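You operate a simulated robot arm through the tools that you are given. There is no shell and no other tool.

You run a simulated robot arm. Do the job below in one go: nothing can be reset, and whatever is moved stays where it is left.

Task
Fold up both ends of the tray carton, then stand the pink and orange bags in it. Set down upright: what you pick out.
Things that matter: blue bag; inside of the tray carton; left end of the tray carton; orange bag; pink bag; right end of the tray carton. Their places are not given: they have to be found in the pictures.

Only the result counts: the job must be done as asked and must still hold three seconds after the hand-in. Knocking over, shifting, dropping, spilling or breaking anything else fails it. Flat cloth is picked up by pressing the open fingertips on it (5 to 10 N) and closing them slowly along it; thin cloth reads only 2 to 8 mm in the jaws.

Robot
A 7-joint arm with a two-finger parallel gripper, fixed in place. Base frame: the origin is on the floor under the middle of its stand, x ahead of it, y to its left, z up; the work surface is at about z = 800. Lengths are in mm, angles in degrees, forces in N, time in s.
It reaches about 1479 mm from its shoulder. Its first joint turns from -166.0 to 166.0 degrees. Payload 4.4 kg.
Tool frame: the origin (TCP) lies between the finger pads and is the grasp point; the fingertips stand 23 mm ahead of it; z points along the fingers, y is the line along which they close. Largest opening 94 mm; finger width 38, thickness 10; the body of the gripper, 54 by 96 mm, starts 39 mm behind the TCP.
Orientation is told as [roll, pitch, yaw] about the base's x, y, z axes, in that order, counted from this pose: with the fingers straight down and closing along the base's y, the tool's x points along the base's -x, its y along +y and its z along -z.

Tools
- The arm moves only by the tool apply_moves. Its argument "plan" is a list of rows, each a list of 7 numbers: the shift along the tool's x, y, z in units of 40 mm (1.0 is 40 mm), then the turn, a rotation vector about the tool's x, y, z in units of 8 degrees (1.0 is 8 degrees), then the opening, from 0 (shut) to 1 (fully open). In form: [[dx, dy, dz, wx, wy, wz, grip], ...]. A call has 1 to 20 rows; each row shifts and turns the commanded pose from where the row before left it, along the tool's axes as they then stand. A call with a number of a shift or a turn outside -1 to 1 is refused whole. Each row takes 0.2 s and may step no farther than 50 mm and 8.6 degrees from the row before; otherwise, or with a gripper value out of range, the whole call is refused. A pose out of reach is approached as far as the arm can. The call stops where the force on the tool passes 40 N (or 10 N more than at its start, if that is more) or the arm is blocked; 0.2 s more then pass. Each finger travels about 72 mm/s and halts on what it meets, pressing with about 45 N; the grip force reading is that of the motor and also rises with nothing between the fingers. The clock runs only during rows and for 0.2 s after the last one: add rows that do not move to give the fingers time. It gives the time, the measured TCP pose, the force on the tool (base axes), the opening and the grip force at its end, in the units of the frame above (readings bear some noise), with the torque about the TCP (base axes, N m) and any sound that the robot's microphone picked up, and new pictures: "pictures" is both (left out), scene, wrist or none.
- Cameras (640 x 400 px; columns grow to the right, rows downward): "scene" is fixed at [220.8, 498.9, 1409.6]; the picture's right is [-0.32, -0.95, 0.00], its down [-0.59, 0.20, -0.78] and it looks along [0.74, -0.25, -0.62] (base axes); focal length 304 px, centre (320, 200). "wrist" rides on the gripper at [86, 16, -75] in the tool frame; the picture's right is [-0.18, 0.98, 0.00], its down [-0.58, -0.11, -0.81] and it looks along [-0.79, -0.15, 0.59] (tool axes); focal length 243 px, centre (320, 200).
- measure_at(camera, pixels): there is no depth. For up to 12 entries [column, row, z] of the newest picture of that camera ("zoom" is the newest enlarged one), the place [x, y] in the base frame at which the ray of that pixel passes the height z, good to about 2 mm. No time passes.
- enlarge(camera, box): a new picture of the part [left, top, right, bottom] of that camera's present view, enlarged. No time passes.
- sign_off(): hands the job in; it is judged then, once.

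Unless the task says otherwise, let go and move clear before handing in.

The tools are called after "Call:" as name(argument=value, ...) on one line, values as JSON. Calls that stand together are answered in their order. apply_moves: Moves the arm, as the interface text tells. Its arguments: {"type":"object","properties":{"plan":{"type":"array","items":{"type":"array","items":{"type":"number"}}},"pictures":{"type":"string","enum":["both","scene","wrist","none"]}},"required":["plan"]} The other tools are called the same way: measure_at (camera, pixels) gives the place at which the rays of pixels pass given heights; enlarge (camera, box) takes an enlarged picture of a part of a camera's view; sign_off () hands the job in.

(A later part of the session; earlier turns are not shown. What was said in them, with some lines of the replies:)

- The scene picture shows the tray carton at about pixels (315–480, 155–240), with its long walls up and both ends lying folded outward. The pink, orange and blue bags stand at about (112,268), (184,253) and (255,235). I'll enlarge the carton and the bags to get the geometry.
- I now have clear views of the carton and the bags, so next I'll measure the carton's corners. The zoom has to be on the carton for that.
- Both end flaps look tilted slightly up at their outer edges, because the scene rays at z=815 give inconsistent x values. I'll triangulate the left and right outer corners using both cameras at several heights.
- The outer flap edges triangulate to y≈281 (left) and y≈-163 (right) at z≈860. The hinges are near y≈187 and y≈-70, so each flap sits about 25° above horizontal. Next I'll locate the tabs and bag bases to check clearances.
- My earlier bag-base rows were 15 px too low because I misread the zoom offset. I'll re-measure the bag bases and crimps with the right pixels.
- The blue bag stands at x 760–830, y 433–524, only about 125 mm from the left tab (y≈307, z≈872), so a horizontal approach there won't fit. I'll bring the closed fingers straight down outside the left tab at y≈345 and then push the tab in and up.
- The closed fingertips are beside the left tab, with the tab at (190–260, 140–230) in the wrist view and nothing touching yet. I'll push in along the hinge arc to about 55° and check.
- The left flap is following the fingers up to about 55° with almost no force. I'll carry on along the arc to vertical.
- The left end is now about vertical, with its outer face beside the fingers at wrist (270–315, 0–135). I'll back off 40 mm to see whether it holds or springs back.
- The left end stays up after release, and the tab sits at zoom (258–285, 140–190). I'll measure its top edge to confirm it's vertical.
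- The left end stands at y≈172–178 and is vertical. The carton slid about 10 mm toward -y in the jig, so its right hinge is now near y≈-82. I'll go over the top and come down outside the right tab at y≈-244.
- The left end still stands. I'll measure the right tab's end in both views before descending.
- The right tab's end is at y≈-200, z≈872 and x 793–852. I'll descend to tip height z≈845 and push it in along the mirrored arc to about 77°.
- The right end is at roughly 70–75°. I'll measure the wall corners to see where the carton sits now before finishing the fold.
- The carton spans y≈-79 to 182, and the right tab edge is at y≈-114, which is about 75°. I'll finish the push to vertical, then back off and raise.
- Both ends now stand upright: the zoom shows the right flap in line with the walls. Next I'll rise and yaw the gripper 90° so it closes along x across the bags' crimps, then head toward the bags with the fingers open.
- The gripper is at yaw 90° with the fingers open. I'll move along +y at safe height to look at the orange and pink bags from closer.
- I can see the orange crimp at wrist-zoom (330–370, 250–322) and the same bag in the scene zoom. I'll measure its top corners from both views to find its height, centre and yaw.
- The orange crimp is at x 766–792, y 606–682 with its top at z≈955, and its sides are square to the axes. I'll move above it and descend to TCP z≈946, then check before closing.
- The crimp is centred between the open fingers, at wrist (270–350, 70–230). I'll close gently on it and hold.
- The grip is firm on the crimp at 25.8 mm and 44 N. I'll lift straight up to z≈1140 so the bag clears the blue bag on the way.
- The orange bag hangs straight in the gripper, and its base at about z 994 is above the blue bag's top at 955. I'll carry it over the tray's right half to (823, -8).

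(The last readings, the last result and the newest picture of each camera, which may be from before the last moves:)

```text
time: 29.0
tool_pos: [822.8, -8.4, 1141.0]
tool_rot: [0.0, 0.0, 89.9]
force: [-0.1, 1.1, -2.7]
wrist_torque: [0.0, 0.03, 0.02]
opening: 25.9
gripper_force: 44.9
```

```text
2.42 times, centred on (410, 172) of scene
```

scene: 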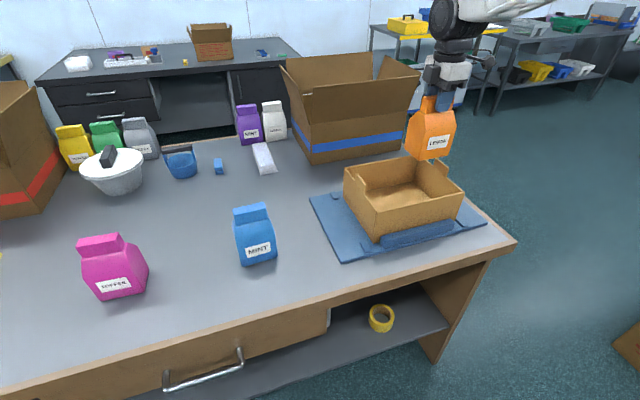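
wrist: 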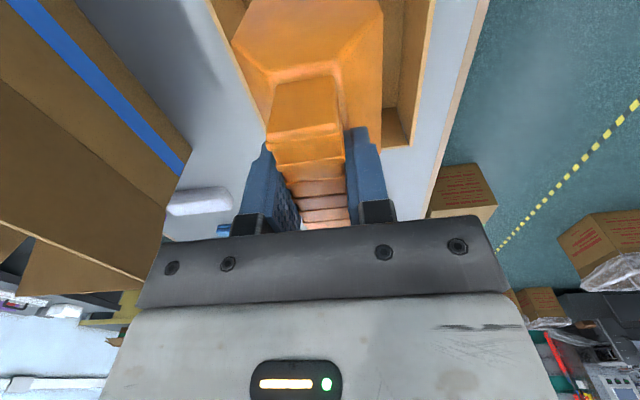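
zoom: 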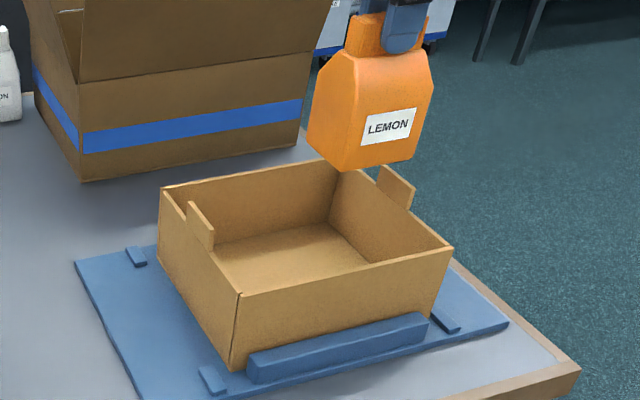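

The orange bag is over the right half of the tray, with clearance to the tab and walls. I'll lower it to just above the floor (TCP z≈970) and then go down in small steps.

Call:
apply_moves(plan=[[0, 0, 0.85, 0, 0, 0, 0.15], [0, 0, 0.85, 0, 0, 0, 0.15], [0, 0, 0.85, 0, 0, 0, 0.15], [0, 0, 0.85, 0, 0, 0, 0.15], [0, 0, 0.6, 0, 0, 0, 0.15], [0, 0, 0.25, 0, 0, 0, 0.15], [0, 0, 0, 0, 0, 0, 0.15]])

Call:
enlarge(camera="scene", box=[310, 110, 510, 255])

```text
time: 30.6
tool_pos: [821.7, -8.6, 969.0]
tool_rot: [0.0, 0.0, 90.0]
force: [-0.1, 0.5, -2.5]
wrist_torque: [-0.02, -0.01, -0.01]
opening: 25.6
gripper_force: 44.8
```

scene: 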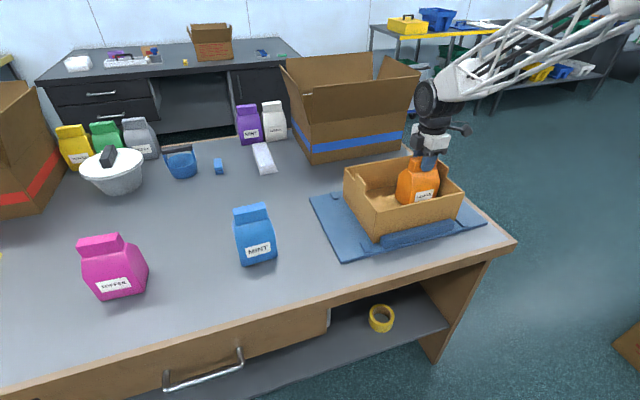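
wrist: 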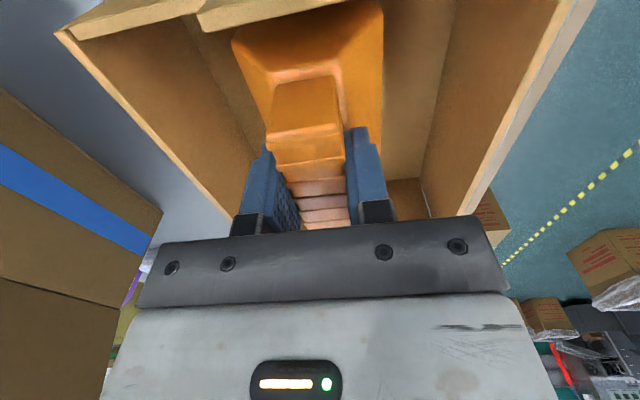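

```text
2.76 times, centred on (410, 182) of scene
```

zoom: 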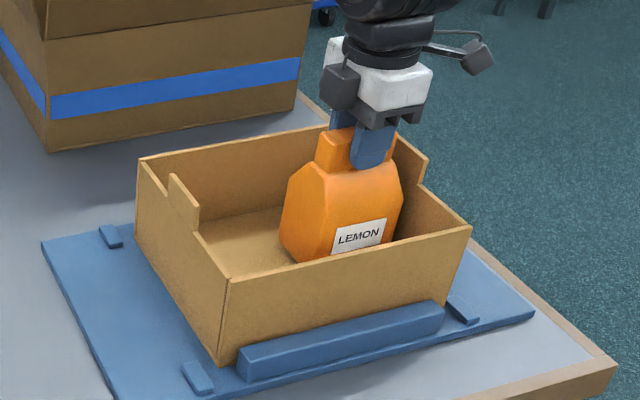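

There's no contact yet, with the force still at the bag's weight (-2.5 N). I'll lower it in 2 mm steps and watch the force.

Call:
apply_moves(plan=[[0, 0, 0.05, 0, 0, 0, 0.15], [0, 0, 0.05, 0, 0, 0, 0.15], [0, 0, 0.05, 0, 0, 0, 0.15], [0, 0, 0, 0, 0, 0, 0.15]], pictures="none")

```text
time: 31.6
tool_pos: [822.8, -8.2, 964.3]
tool_rot: [0.0, 0.1, 89.9]
force: [-0.9, -0.3, 4.3]
wrist_torque: [0.09, 0.27, -0.04]
opening: 25.9
gripper_force: 44.9
```

The force swung to +4.3 N at TCP z≈964, so the bag is on the tray floor. I'll open slowly and rise straight up.

Call:
apply_moves(plan=[[0, 0, 0, 0, 0, 0, 0.3], [0, 0, 0, 0, 0, 0, 0.4], [0, 0, 0, 0, 0, 0, 0.55], [0, 0, 0, 0, 0, 0, 0.7], [0, 0, 0, 0, 0, 0, 0.7], [0, 0, -0.4, 0, 0, 0, 0.7], [0, 0, -0.8, 0, 0, 0, 0.7], [0, 0, -0.8, 0, 0, 0, 0.8], [0, 0, -0.9, 0, 0, 0, 1], [0, 0, -0.9, 0, 0, 0, 1]])

Call:
enlarge(camera="scene", box=[310, 110, 510, 255])

```text
time: 33.8
tool_pos: [821.7, -8.3, 1114.9]
tool_rot: [-0.1, 0.0, 90.0]
force: [0.4, -1.0, 0.2]
wrist_torque: [0.01, 0.04, 0.02]
opening: 94.3
gripper_force: 0.0
```

scene: 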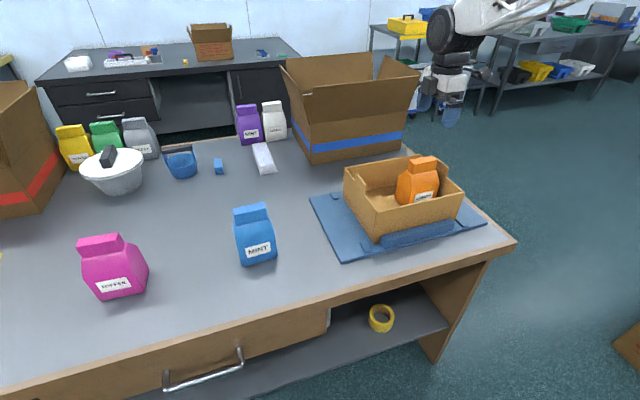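
wrist: 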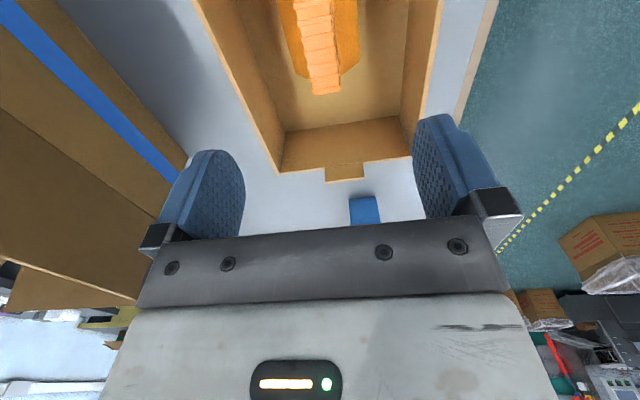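

```text
2.76 times, centred on (410, 182) of scene
```

zoom: 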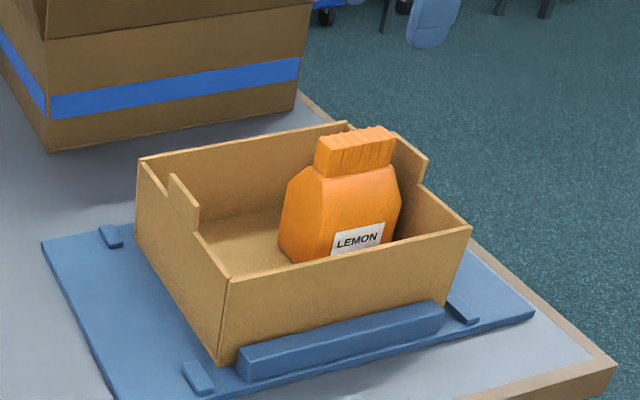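

The orange bag stands upright in the tray. Next I'll travel back to view the pink bag from the same kind of position I used for the orange.

Call:
apply_moves(plan=[[-0.97, 0.055, -0.025, 0, 0, 0, 1], [-0.97, 0.055, -0.025, 0, 0, 0, 1], [-0.97, 0.055, -0.025, 0, 0, 0, 1], [-0.97, 0.055, -0.025, 0, 0, 0, 1], [-0.97, 0.055, -0.025, 0, 0, 0, 1], [-0.97, 0.055, -0.025, 0, 0, 0, 1], [-0.97, 0.055, -0.025, 0, 0, 0, 1], [-0.97, 0.055, -0.025, 0, 0, 0, 1], [-0.97, 0.055, -0.025, 0, 0, 0, 1], [-0.97, 0.055, -0.025, 0, 0, 0, 1], [-0.97, 0.055, -0.025, 0, 0, 0, 1], [-0.97, 0.055, -0.025, 0, 0, 0, 1], [-0.97, 0.055, -0.025, 0, 0, 0, 1], [-0.97, 0.055, -0.025, 0, 0, 0, 1], [-0.97, 0.055, -0.025, 0, 0, 0, 1], [-0.97, 0.055, -0.025, 0, 0, 0, 1]])

Call:
enlarge(camera="wrist", box=[240, 0, 440, 200])

Call:
enlarge(camera="scene", box=[64, 220, 164, 305])

```text
time: 37.2
tool_pos: [787.8, 612.2, 1132.3]
tool_rot: [0.0, 0.0, 90.0]
force: [0.1, 0.9, 0.9]
wrist_torque: [-0.01, -0.02, 0.03]
opening: 94.2
gripper_force: 0.1
```

scene: 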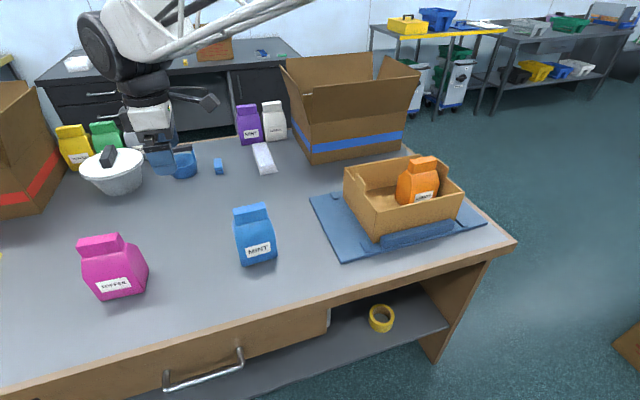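
wrist: 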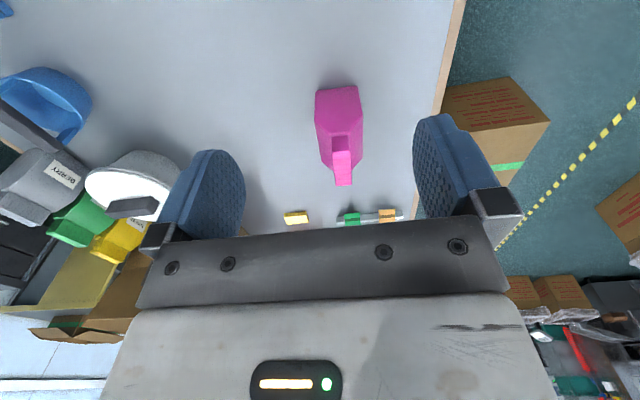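

```text
2.00 times, centred on (340, 100) of wrist
```

zoom: 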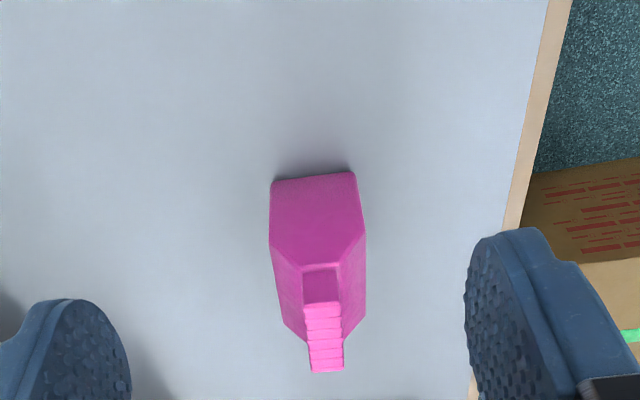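

```text
4.71 times, centred on (114, 262) of scene
```

zoom: 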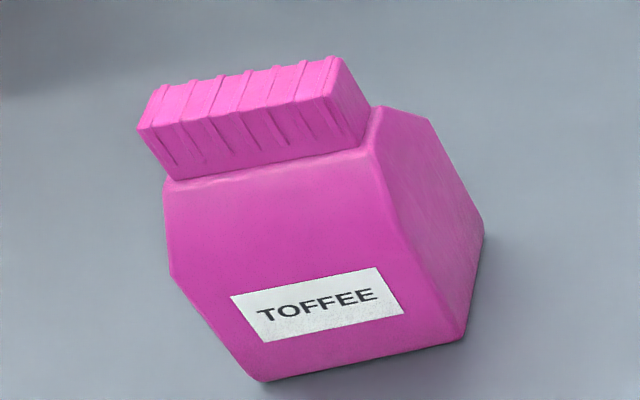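

The pink crimp appears at wrist (332–352, 151–186) and in the scene zoom. I'll measure its corners from both cameras.

Call:
measure_at(camera="wrist", pixels=[[332, 152, 950], [332, 152, 960], [350, 151, 950], [350, 151, 960], [335.5, 186, 955], [352, 185, 955], [331, 133.5, 920], [349, 132, 920], [315, 91, 800], [357.5, 86, 800]])

Call:
measure_at(camera="zoom", pixels=[[335, 56, 950], [335, 56, 960], [325, 97, 955], [160, 86, 955], [137, 128, 955], [265, 382, 800], [463, 338, 800], [484, 235, 800]])

```text
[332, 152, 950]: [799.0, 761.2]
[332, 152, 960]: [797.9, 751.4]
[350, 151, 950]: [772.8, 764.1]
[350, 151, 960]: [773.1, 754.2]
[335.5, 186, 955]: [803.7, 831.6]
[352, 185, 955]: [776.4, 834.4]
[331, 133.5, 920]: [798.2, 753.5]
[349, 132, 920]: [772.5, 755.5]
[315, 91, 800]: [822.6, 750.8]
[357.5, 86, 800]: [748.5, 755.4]
```

```text
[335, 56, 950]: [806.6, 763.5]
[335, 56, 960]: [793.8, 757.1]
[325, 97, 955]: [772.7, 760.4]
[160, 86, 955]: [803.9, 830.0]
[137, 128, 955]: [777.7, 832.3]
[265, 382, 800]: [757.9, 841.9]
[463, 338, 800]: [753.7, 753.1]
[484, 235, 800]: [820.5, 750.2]
```

The pink crimp is centred at about (788, 795) with its top at z≈955, and the bag is turned about -4°. I'll move over it, match the yaw and descend with open fingers.

Call:
apply_moves(plan=[[-0.915, 0, 0, 0, 0, 0, 1], [-0.915, 0, 0, 0, 0, 0, 1], [-0.915, 0, 0, 0, 0, 0, 1], [-0.915, 0, 0, 0, 0, 0, 1], [-0.915, 0, 0, 0, 0, 0.475, 1], [0, 0, 0.93, 0, 0, 0, 1], [0, 0, 0.93, 0, 0, 0, 1], [0, 0, 0.93, 0, 0, 0, 1], [0, 0, 0.93, 0, 0, 0, 1], [0, 0, 0.93, 0, 0, 0, 1]])

Call:
enlarge(camera="scene", box=[34, 190, 194, 310])

```text
time: 39.4
tool_pos: [786.9, 795.5, 946.9]
tool_rot: [-0.2, -0.1, 86.3]
force: [-0.1, 0.2, 1.1]
wrist_torque: [-0.01, -0.01, -0.01]
opening: 94.1
gripper_force: 0.0
```

scene: 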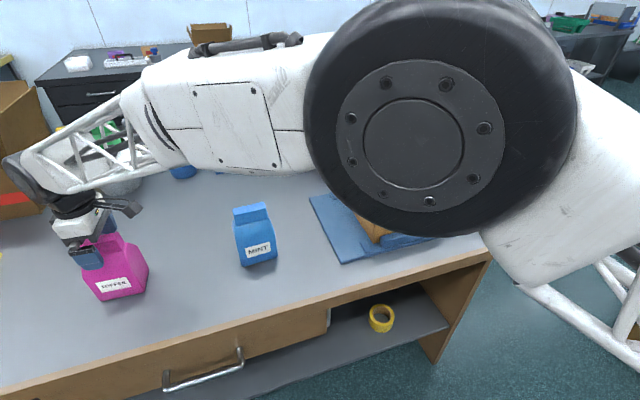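
wrist: 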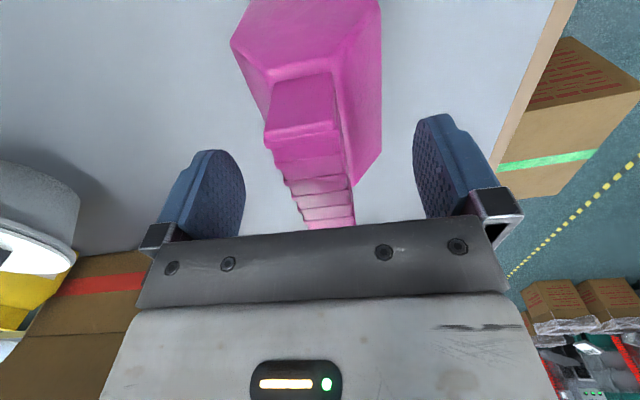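

```text
3.33 times, centred on (114, 250) of scene
```

zoom: 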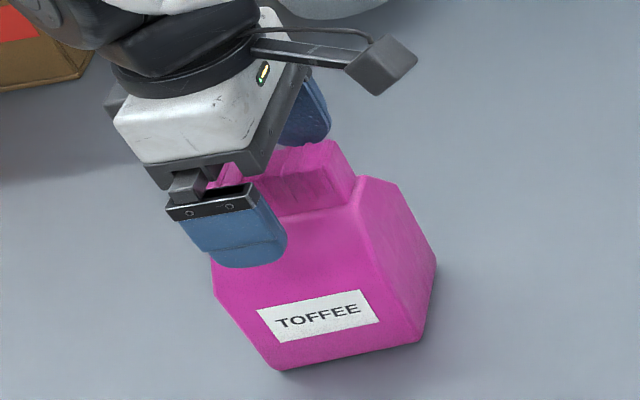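

The pink crimp is centred and aligned between the fingers. I'll close on it and lift.

Call:
apply_moves(plan=[[0, 0, 0, 0, 0, 0, 0.7], [0, 0, 0, 0, 0, 0, 0.5], [0, 0, 0, 0, 0, 0, 0.38], [0, 0, 0, 0, 0, 0, 0.3], [0, 0, 0, 0, 0, 0, 0.22], [0, 0, 0, 0, 0, 0, 0.15], [0, 0, 0, 0, 0, 0, 0.15], [0, 0, 0, 0, 0, 0, 0.15]], pictures="wrist")

```text
time: 41.2
tool_pos: [788.2, 795.8, 945.8]
tool_rot: [0.0, 0.0, 86.1]
force: [-0.8, -0.6, 1.2]
wrist_torque: [0.09, -0.03, -0.02]
opening: 25.7
gripper_force: 44.5
```

wrist: 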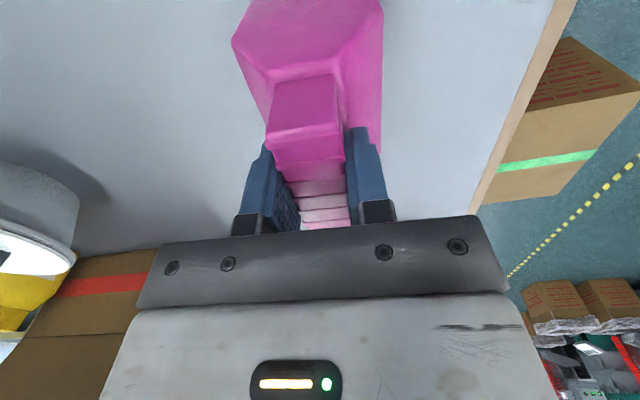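

The pink bag is gripped at 25.7 mm and 44.5 N. I'll lift it to z≈1140 and turn it back square to the tray.

Call:
apply_moves(plan=[[0, 0, -0.2, 0, 0, 0, 0.15], [0, 0, -0.5, 0, 0, 0, 0.15], [0, 0, -0.85, 0, 0, 0, 0.15], [0, 0, -0.85, 0, 0, 0, 0.15], [0, 0, -0.85, 0, 0, 0, 0.15], [0, 0, -0.85, 0, 0, 0, 0.15], [0, 0, -0.75, 0, 0, 0, 0.15], [0, 0, 0, 0, 0, -0.48, 0.15], [0, 0, 0, 0, 0, 0, 0.15]])

```text
time: 43.2
tool_pos: [788.6, 795.1, 1140.5]
tool_rot: [-0.1, -0.1, 90.1]
force: [0.5, -0.3, -3.4]
wrist_torque: [0.0, 0.03, 0.04]
opening: 25.6
gripper_force: 44.6
```

scene: 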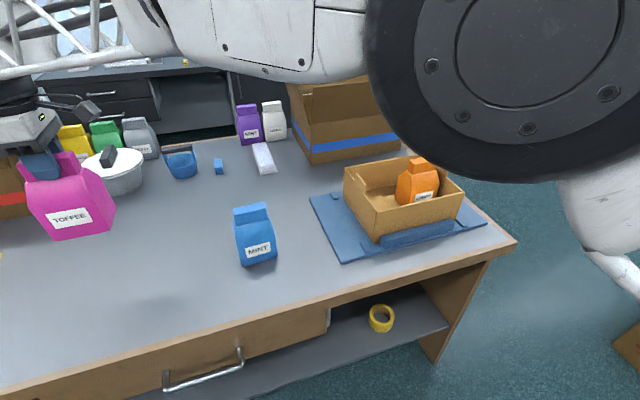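
wrist: 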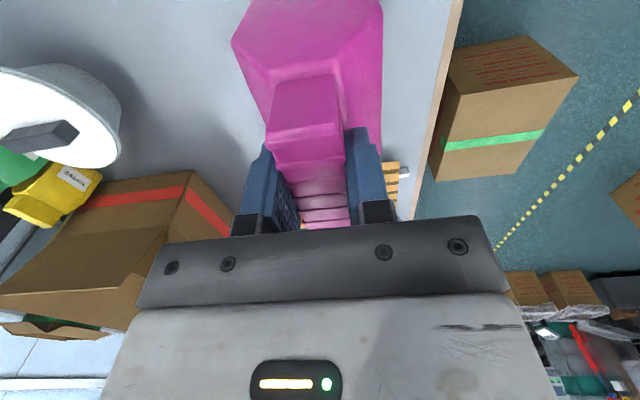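

The pink bag is lifted and square. I'll carry it over the blue bag to the tray's left half at (823, 104).

Call:
apply_moves(plan=[[0.55, -0.048, 0, 0, 0, 0, 0.15], [0.98, -0.048, 0, 0, 0, 0, 0.15], [0.985, -0.048, 0, 0, 0, 0, 0.15], [0.985, -0.048, 0, 0, 0, 0, 0.15], [0.985, -0.048, 0, 0, 0, 0, 0.15], [0.985, -0.048, 0, 0, 0, 0, 0.15], [0.985, -0.048, 0, 0, 0, 0, 0.15], [0.985, -0.048, 0, 0, 0, 0, 0.15], [0.985, -0.048, 0, 0, 0, 0, 0.15], [0.985, -0.048, 0, 0, 0, 0, 0.15], [0.985, -0.048, 0, 0, 0, 0, 0.15], [0.985, -0.048, 0, 0, 0, 0, 0.15], [0.985, -0.048, 0, 0, 0, 0, 0.15], [0.985, -0.048, 0, 0, 0, 0, 0.15], [0.985, -0.048, 0, 0, 0, 0, 0.15], [0.985, -0.048, 0, 0, 0, 0, 0.15], [0.985, -0.048, 0, 0, 0, 0, 0.15], [0.985, -0.048, 0, 0, 0, 0, 0.15], [0, 0, 0, 0, 0, 0, 0.15]])

Call:
enlarge(camera="scene", box=[310, 90, 510, 255])

```text
time: 47.2
tool_pos: [823.7, 103.1, 1138.4]
tool_rot: [0.0, 0.0, 90.0]
force: [0.0, 0.0, -3.5]
wrist_torque: [0.07, 0.05, -0.01]
opening: 25.5
gripper_force: 44.8
```

scene: 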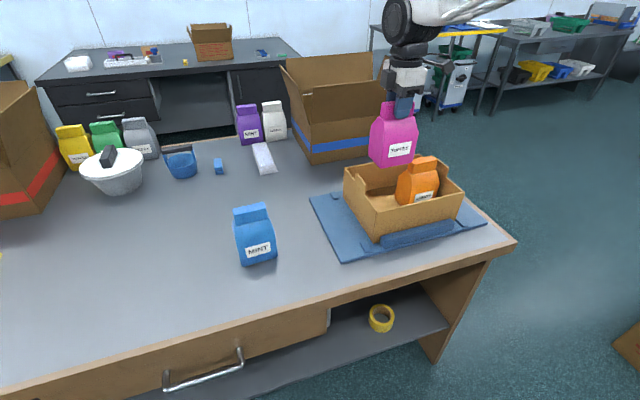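
wrist: 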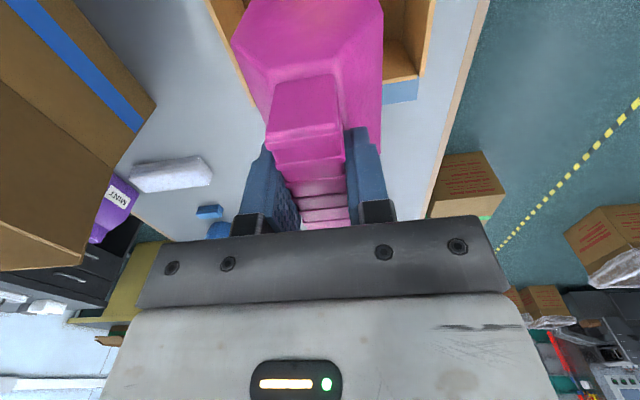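

```text
2.42 times, centred on (410, 172) of scene
```

zoom: 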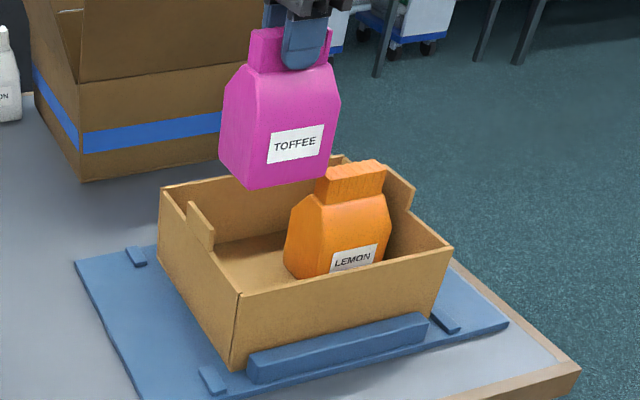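

Before lowering, I'll check where the orange bag and the left end are relative to the pink bag's slot.

Call:
measure_at(camera="zoom", pixels=[[316, 178, 973], [386, 168, 973], [290, 215, 893], [188, 203, 947], [214, 229, 947], [240, 293, 919], [451, 246, 919], [232, 369, 815]])

```text
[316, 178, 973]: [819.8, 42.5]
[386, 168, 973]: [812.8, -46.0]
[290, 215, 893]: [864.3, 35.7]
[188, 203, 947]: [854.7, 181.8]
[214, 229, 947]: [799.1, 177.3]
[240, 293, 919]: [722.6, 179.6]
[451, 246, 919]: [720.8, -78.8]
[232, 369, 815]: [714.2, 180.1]
```

The slot between the orange bag (y up to about 40) and the left end (y≈177) leaves about 20 mm on each side of the pink bag. I'll lower it to just above the floor.

Call:
apply_moves(plan=[[0, 0, 0.85, 0, 0, 0, 0.15], [0, 0, 0.85, 0, 0, 0, 0.15], [0, 0, 0.85, 0, 0, 0, 0.15], [0, 0, 0.85, 0, 0, 0, 0.15], [0, 0, 0.55, 0, 0, 0, 0.15], [0, 0, 0.25, 0, 0, 0, 0.15], [0, 0, 0, 0, 0, 0, 0.15]])

Call:
enlarge(camera="scene", box=[310, 110, 510, 255])

```text
time: 48.8
tool_pos: [822.8, 103.9, 971.9]
tool_rot: [0.0, 0.0, 90.0]
force: [0.5, -0.3, -3.5]
wrist_torque: [-0.03, -0.01, 0.03]
opening: 25.7
gripper_force: 44.6
```

scene: 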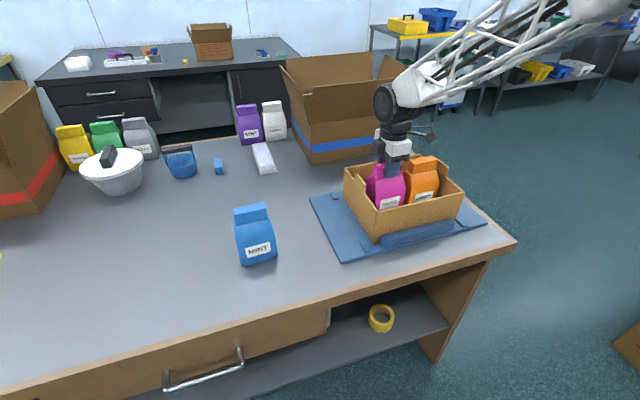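
wrist: 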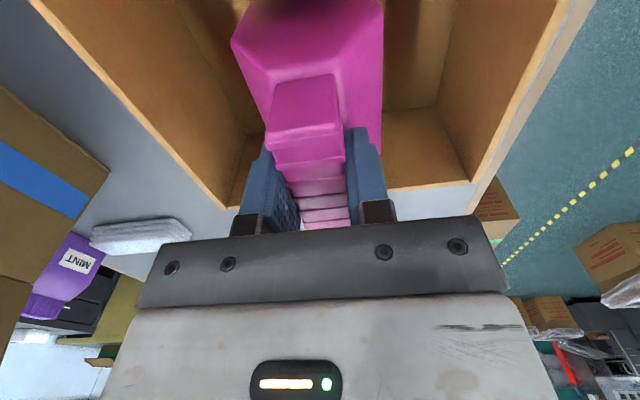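

```text
2.76 times, centred on (410, 182) of scene
```

zoom: 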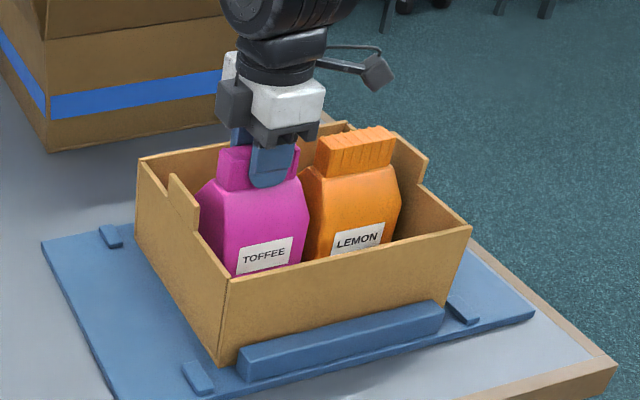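

The pink bag hangs free inside the tray beside the orange bag, with the force still at its weight. I'll lower it in 2 mm steps to the floor.

Call:
apply_moves(plan=[[0, 0, 0.05, 0, 0, 0, 0.15], [0, 0, 0.05, 0, 0, 0, 0.15], [0, 0, 0.05, 0, 0, 0, 0.15], [0, 0, 0, 0, 0, 0, 0.15]], pictures="none")

```text
time: 49.8
tool_pos: [821.2, 104.6, 966.3]
tool_rot: [0.0, 0.0, 90.0]
force: [0.5, 0.3, -2.5]
wrist_torque: [0.01, 0.02, 0.03]
opening: 25.8
gripper_force: 44.8
```

The force is starting to change (-3.5 to -2.5 N), so the floor is very close. A few more 1 mm steps should settle it.

Call:
apply_moves(plan=[[0, 0, 0.025, 0, 0, 0, 0.15], [0, 0, 0.025, 0, 0, 0, 0.15], [0, 0, 0, 0, 0, 0, 0.15]], pictures="none")

```text
time: 50.6
tool_pos: [822.6, 103.8, 964.0]
tool_rot: [0.0, 0.0, 90.0]
force: [-1.7, 0.3, 3.9]
wrist_torque: [0.22, 0.23, 0.06]
opening: 26.0
gripper_force: 45.1
```

The force is now +3.9 N, so the pink bag is resting on the tray floor. I'll open slowly, rise straight up and check the result.

Call:
apply_moves(plan=[[0, 0, 0, 0, 0, 0, 0.3], [0, 0, 0, 0, 0, 0, 0.4], [0, 0, 0, 0, 0, 0, 0.55], [0, 0, 0, 0, 0, 0, 0.7], [0, 0, 0, 0, 0, 0, 0.7], [0, 0, -0.4, 0, 0, 0, 0.7], [0, 0, -0.8, 0, 0, 0, 0.7], [0, 0, -0.8, 0, 0, 0, 0.7], [0, 0, -0.9, 0, 0, 0, 0.7], [0, 0, -0.9, 0, 0, 0, 0.7], [0, 0, -0.9, 0, 0, 0, 0.7]])

Call:
enlarge(camera="scene", box=[310, 110, 510, 255])

```text
time: 53.0
tool_pos: [821.6, 104.9, 1150.9]
tool_rot: [0.1, 0.0, 90.0]
force: [-0.4, -0.8, -0.6]
wrist_torque: [0.03, 0.02, -0.01]
opening: 65.8
gripper_force: 0.1
```

scene: 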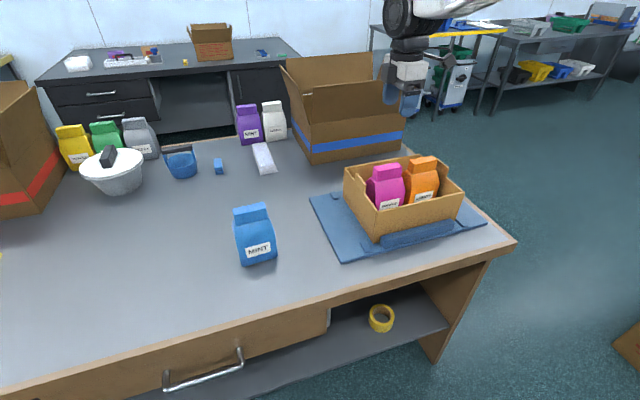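
wrist: 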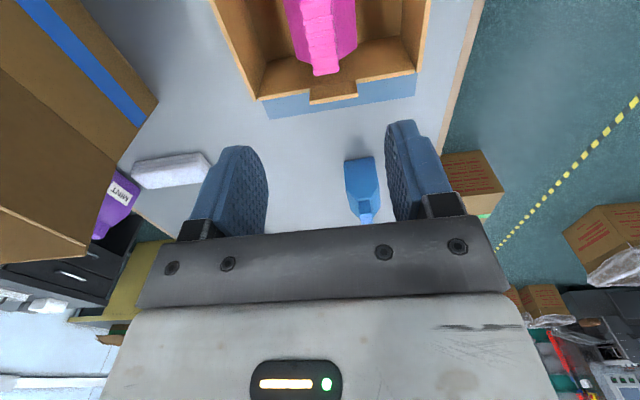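

```text
2.76 times, centred on (410, 182) of scene
```

zoom: 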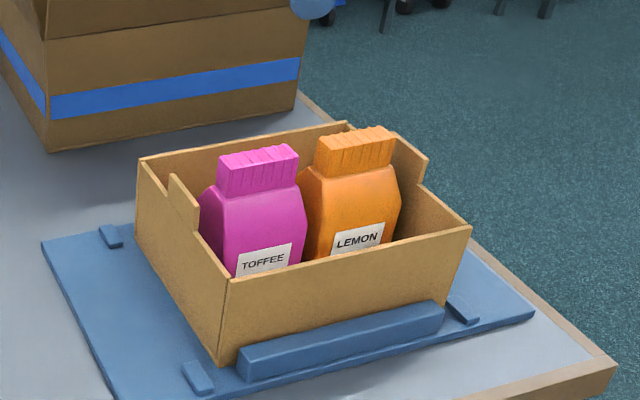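

Both bags stand upright in the tray and the blue bag hasn't moved. I'll measure the two end flaps once more to confirm they're vertical before handing in.

Call:
measure_at(camera="zoom", pixels=[[400, 135, 947], [428, 159, 947], [470, 228, 919], [346, 122, 919], [168, 175, 947], [198, 205, 947], [229, 280, 919], [138, 160, 919], [217, 363, 815], [442, 300, 815]])

Call:
measure_at(camera="wrist", pixels=[[310, 104, 947], [357, 97, 947], [258, 100, 919], [415, 74, 919]])

Call:
enlarge(camera="scene", box=[330, 145, 480, 245])

```text
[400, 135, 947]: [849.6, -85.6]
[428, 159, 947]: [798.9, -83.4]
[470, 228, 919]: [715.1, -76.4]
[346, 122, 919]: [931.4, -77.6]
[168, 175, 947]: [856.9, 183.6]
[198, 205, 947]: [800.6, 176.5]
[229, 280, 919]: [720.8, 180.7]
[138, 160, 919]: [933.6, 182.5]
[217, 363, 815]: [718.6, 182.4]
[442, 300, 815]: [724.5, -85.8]
```

```text
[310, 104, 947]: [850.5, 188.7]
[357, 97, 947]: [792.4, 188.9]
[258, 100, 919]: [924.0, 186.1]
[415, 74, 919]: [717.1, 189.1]
```

```text
4.00 times, centred on (405, 195) of scene
```

zoom: 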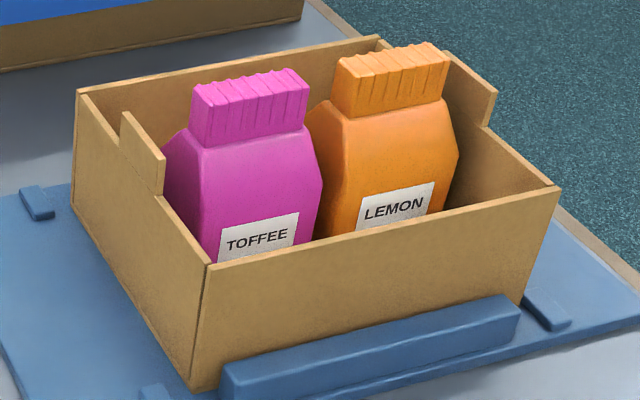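

Both ends stand within a couple of degrees of vertical: the left top and bottom are at y≈182–187, the right at about -77 to -86. Pink and orange stand upright in the tray, nothing else has moved, and the open gripper is clear at z≈1150, so I'm handing in.

Call:
sign_off()

```text
The job is handed in.
```

I folded both ends of the tray carton up to vertical and stood the pink and orange bags upright inside it. The last pictures showed both ends holding after I let go, and the gripper was open and clear when I handed in. The tool confirmed the hand-in but gave no verdict.

The carton slid about 10 mm along its holder when I pushed the left end up. It moved back a few millimetres when I folded the right end, and it is still seated in the holder. The blue bag and everything else on the table stayed where they were.
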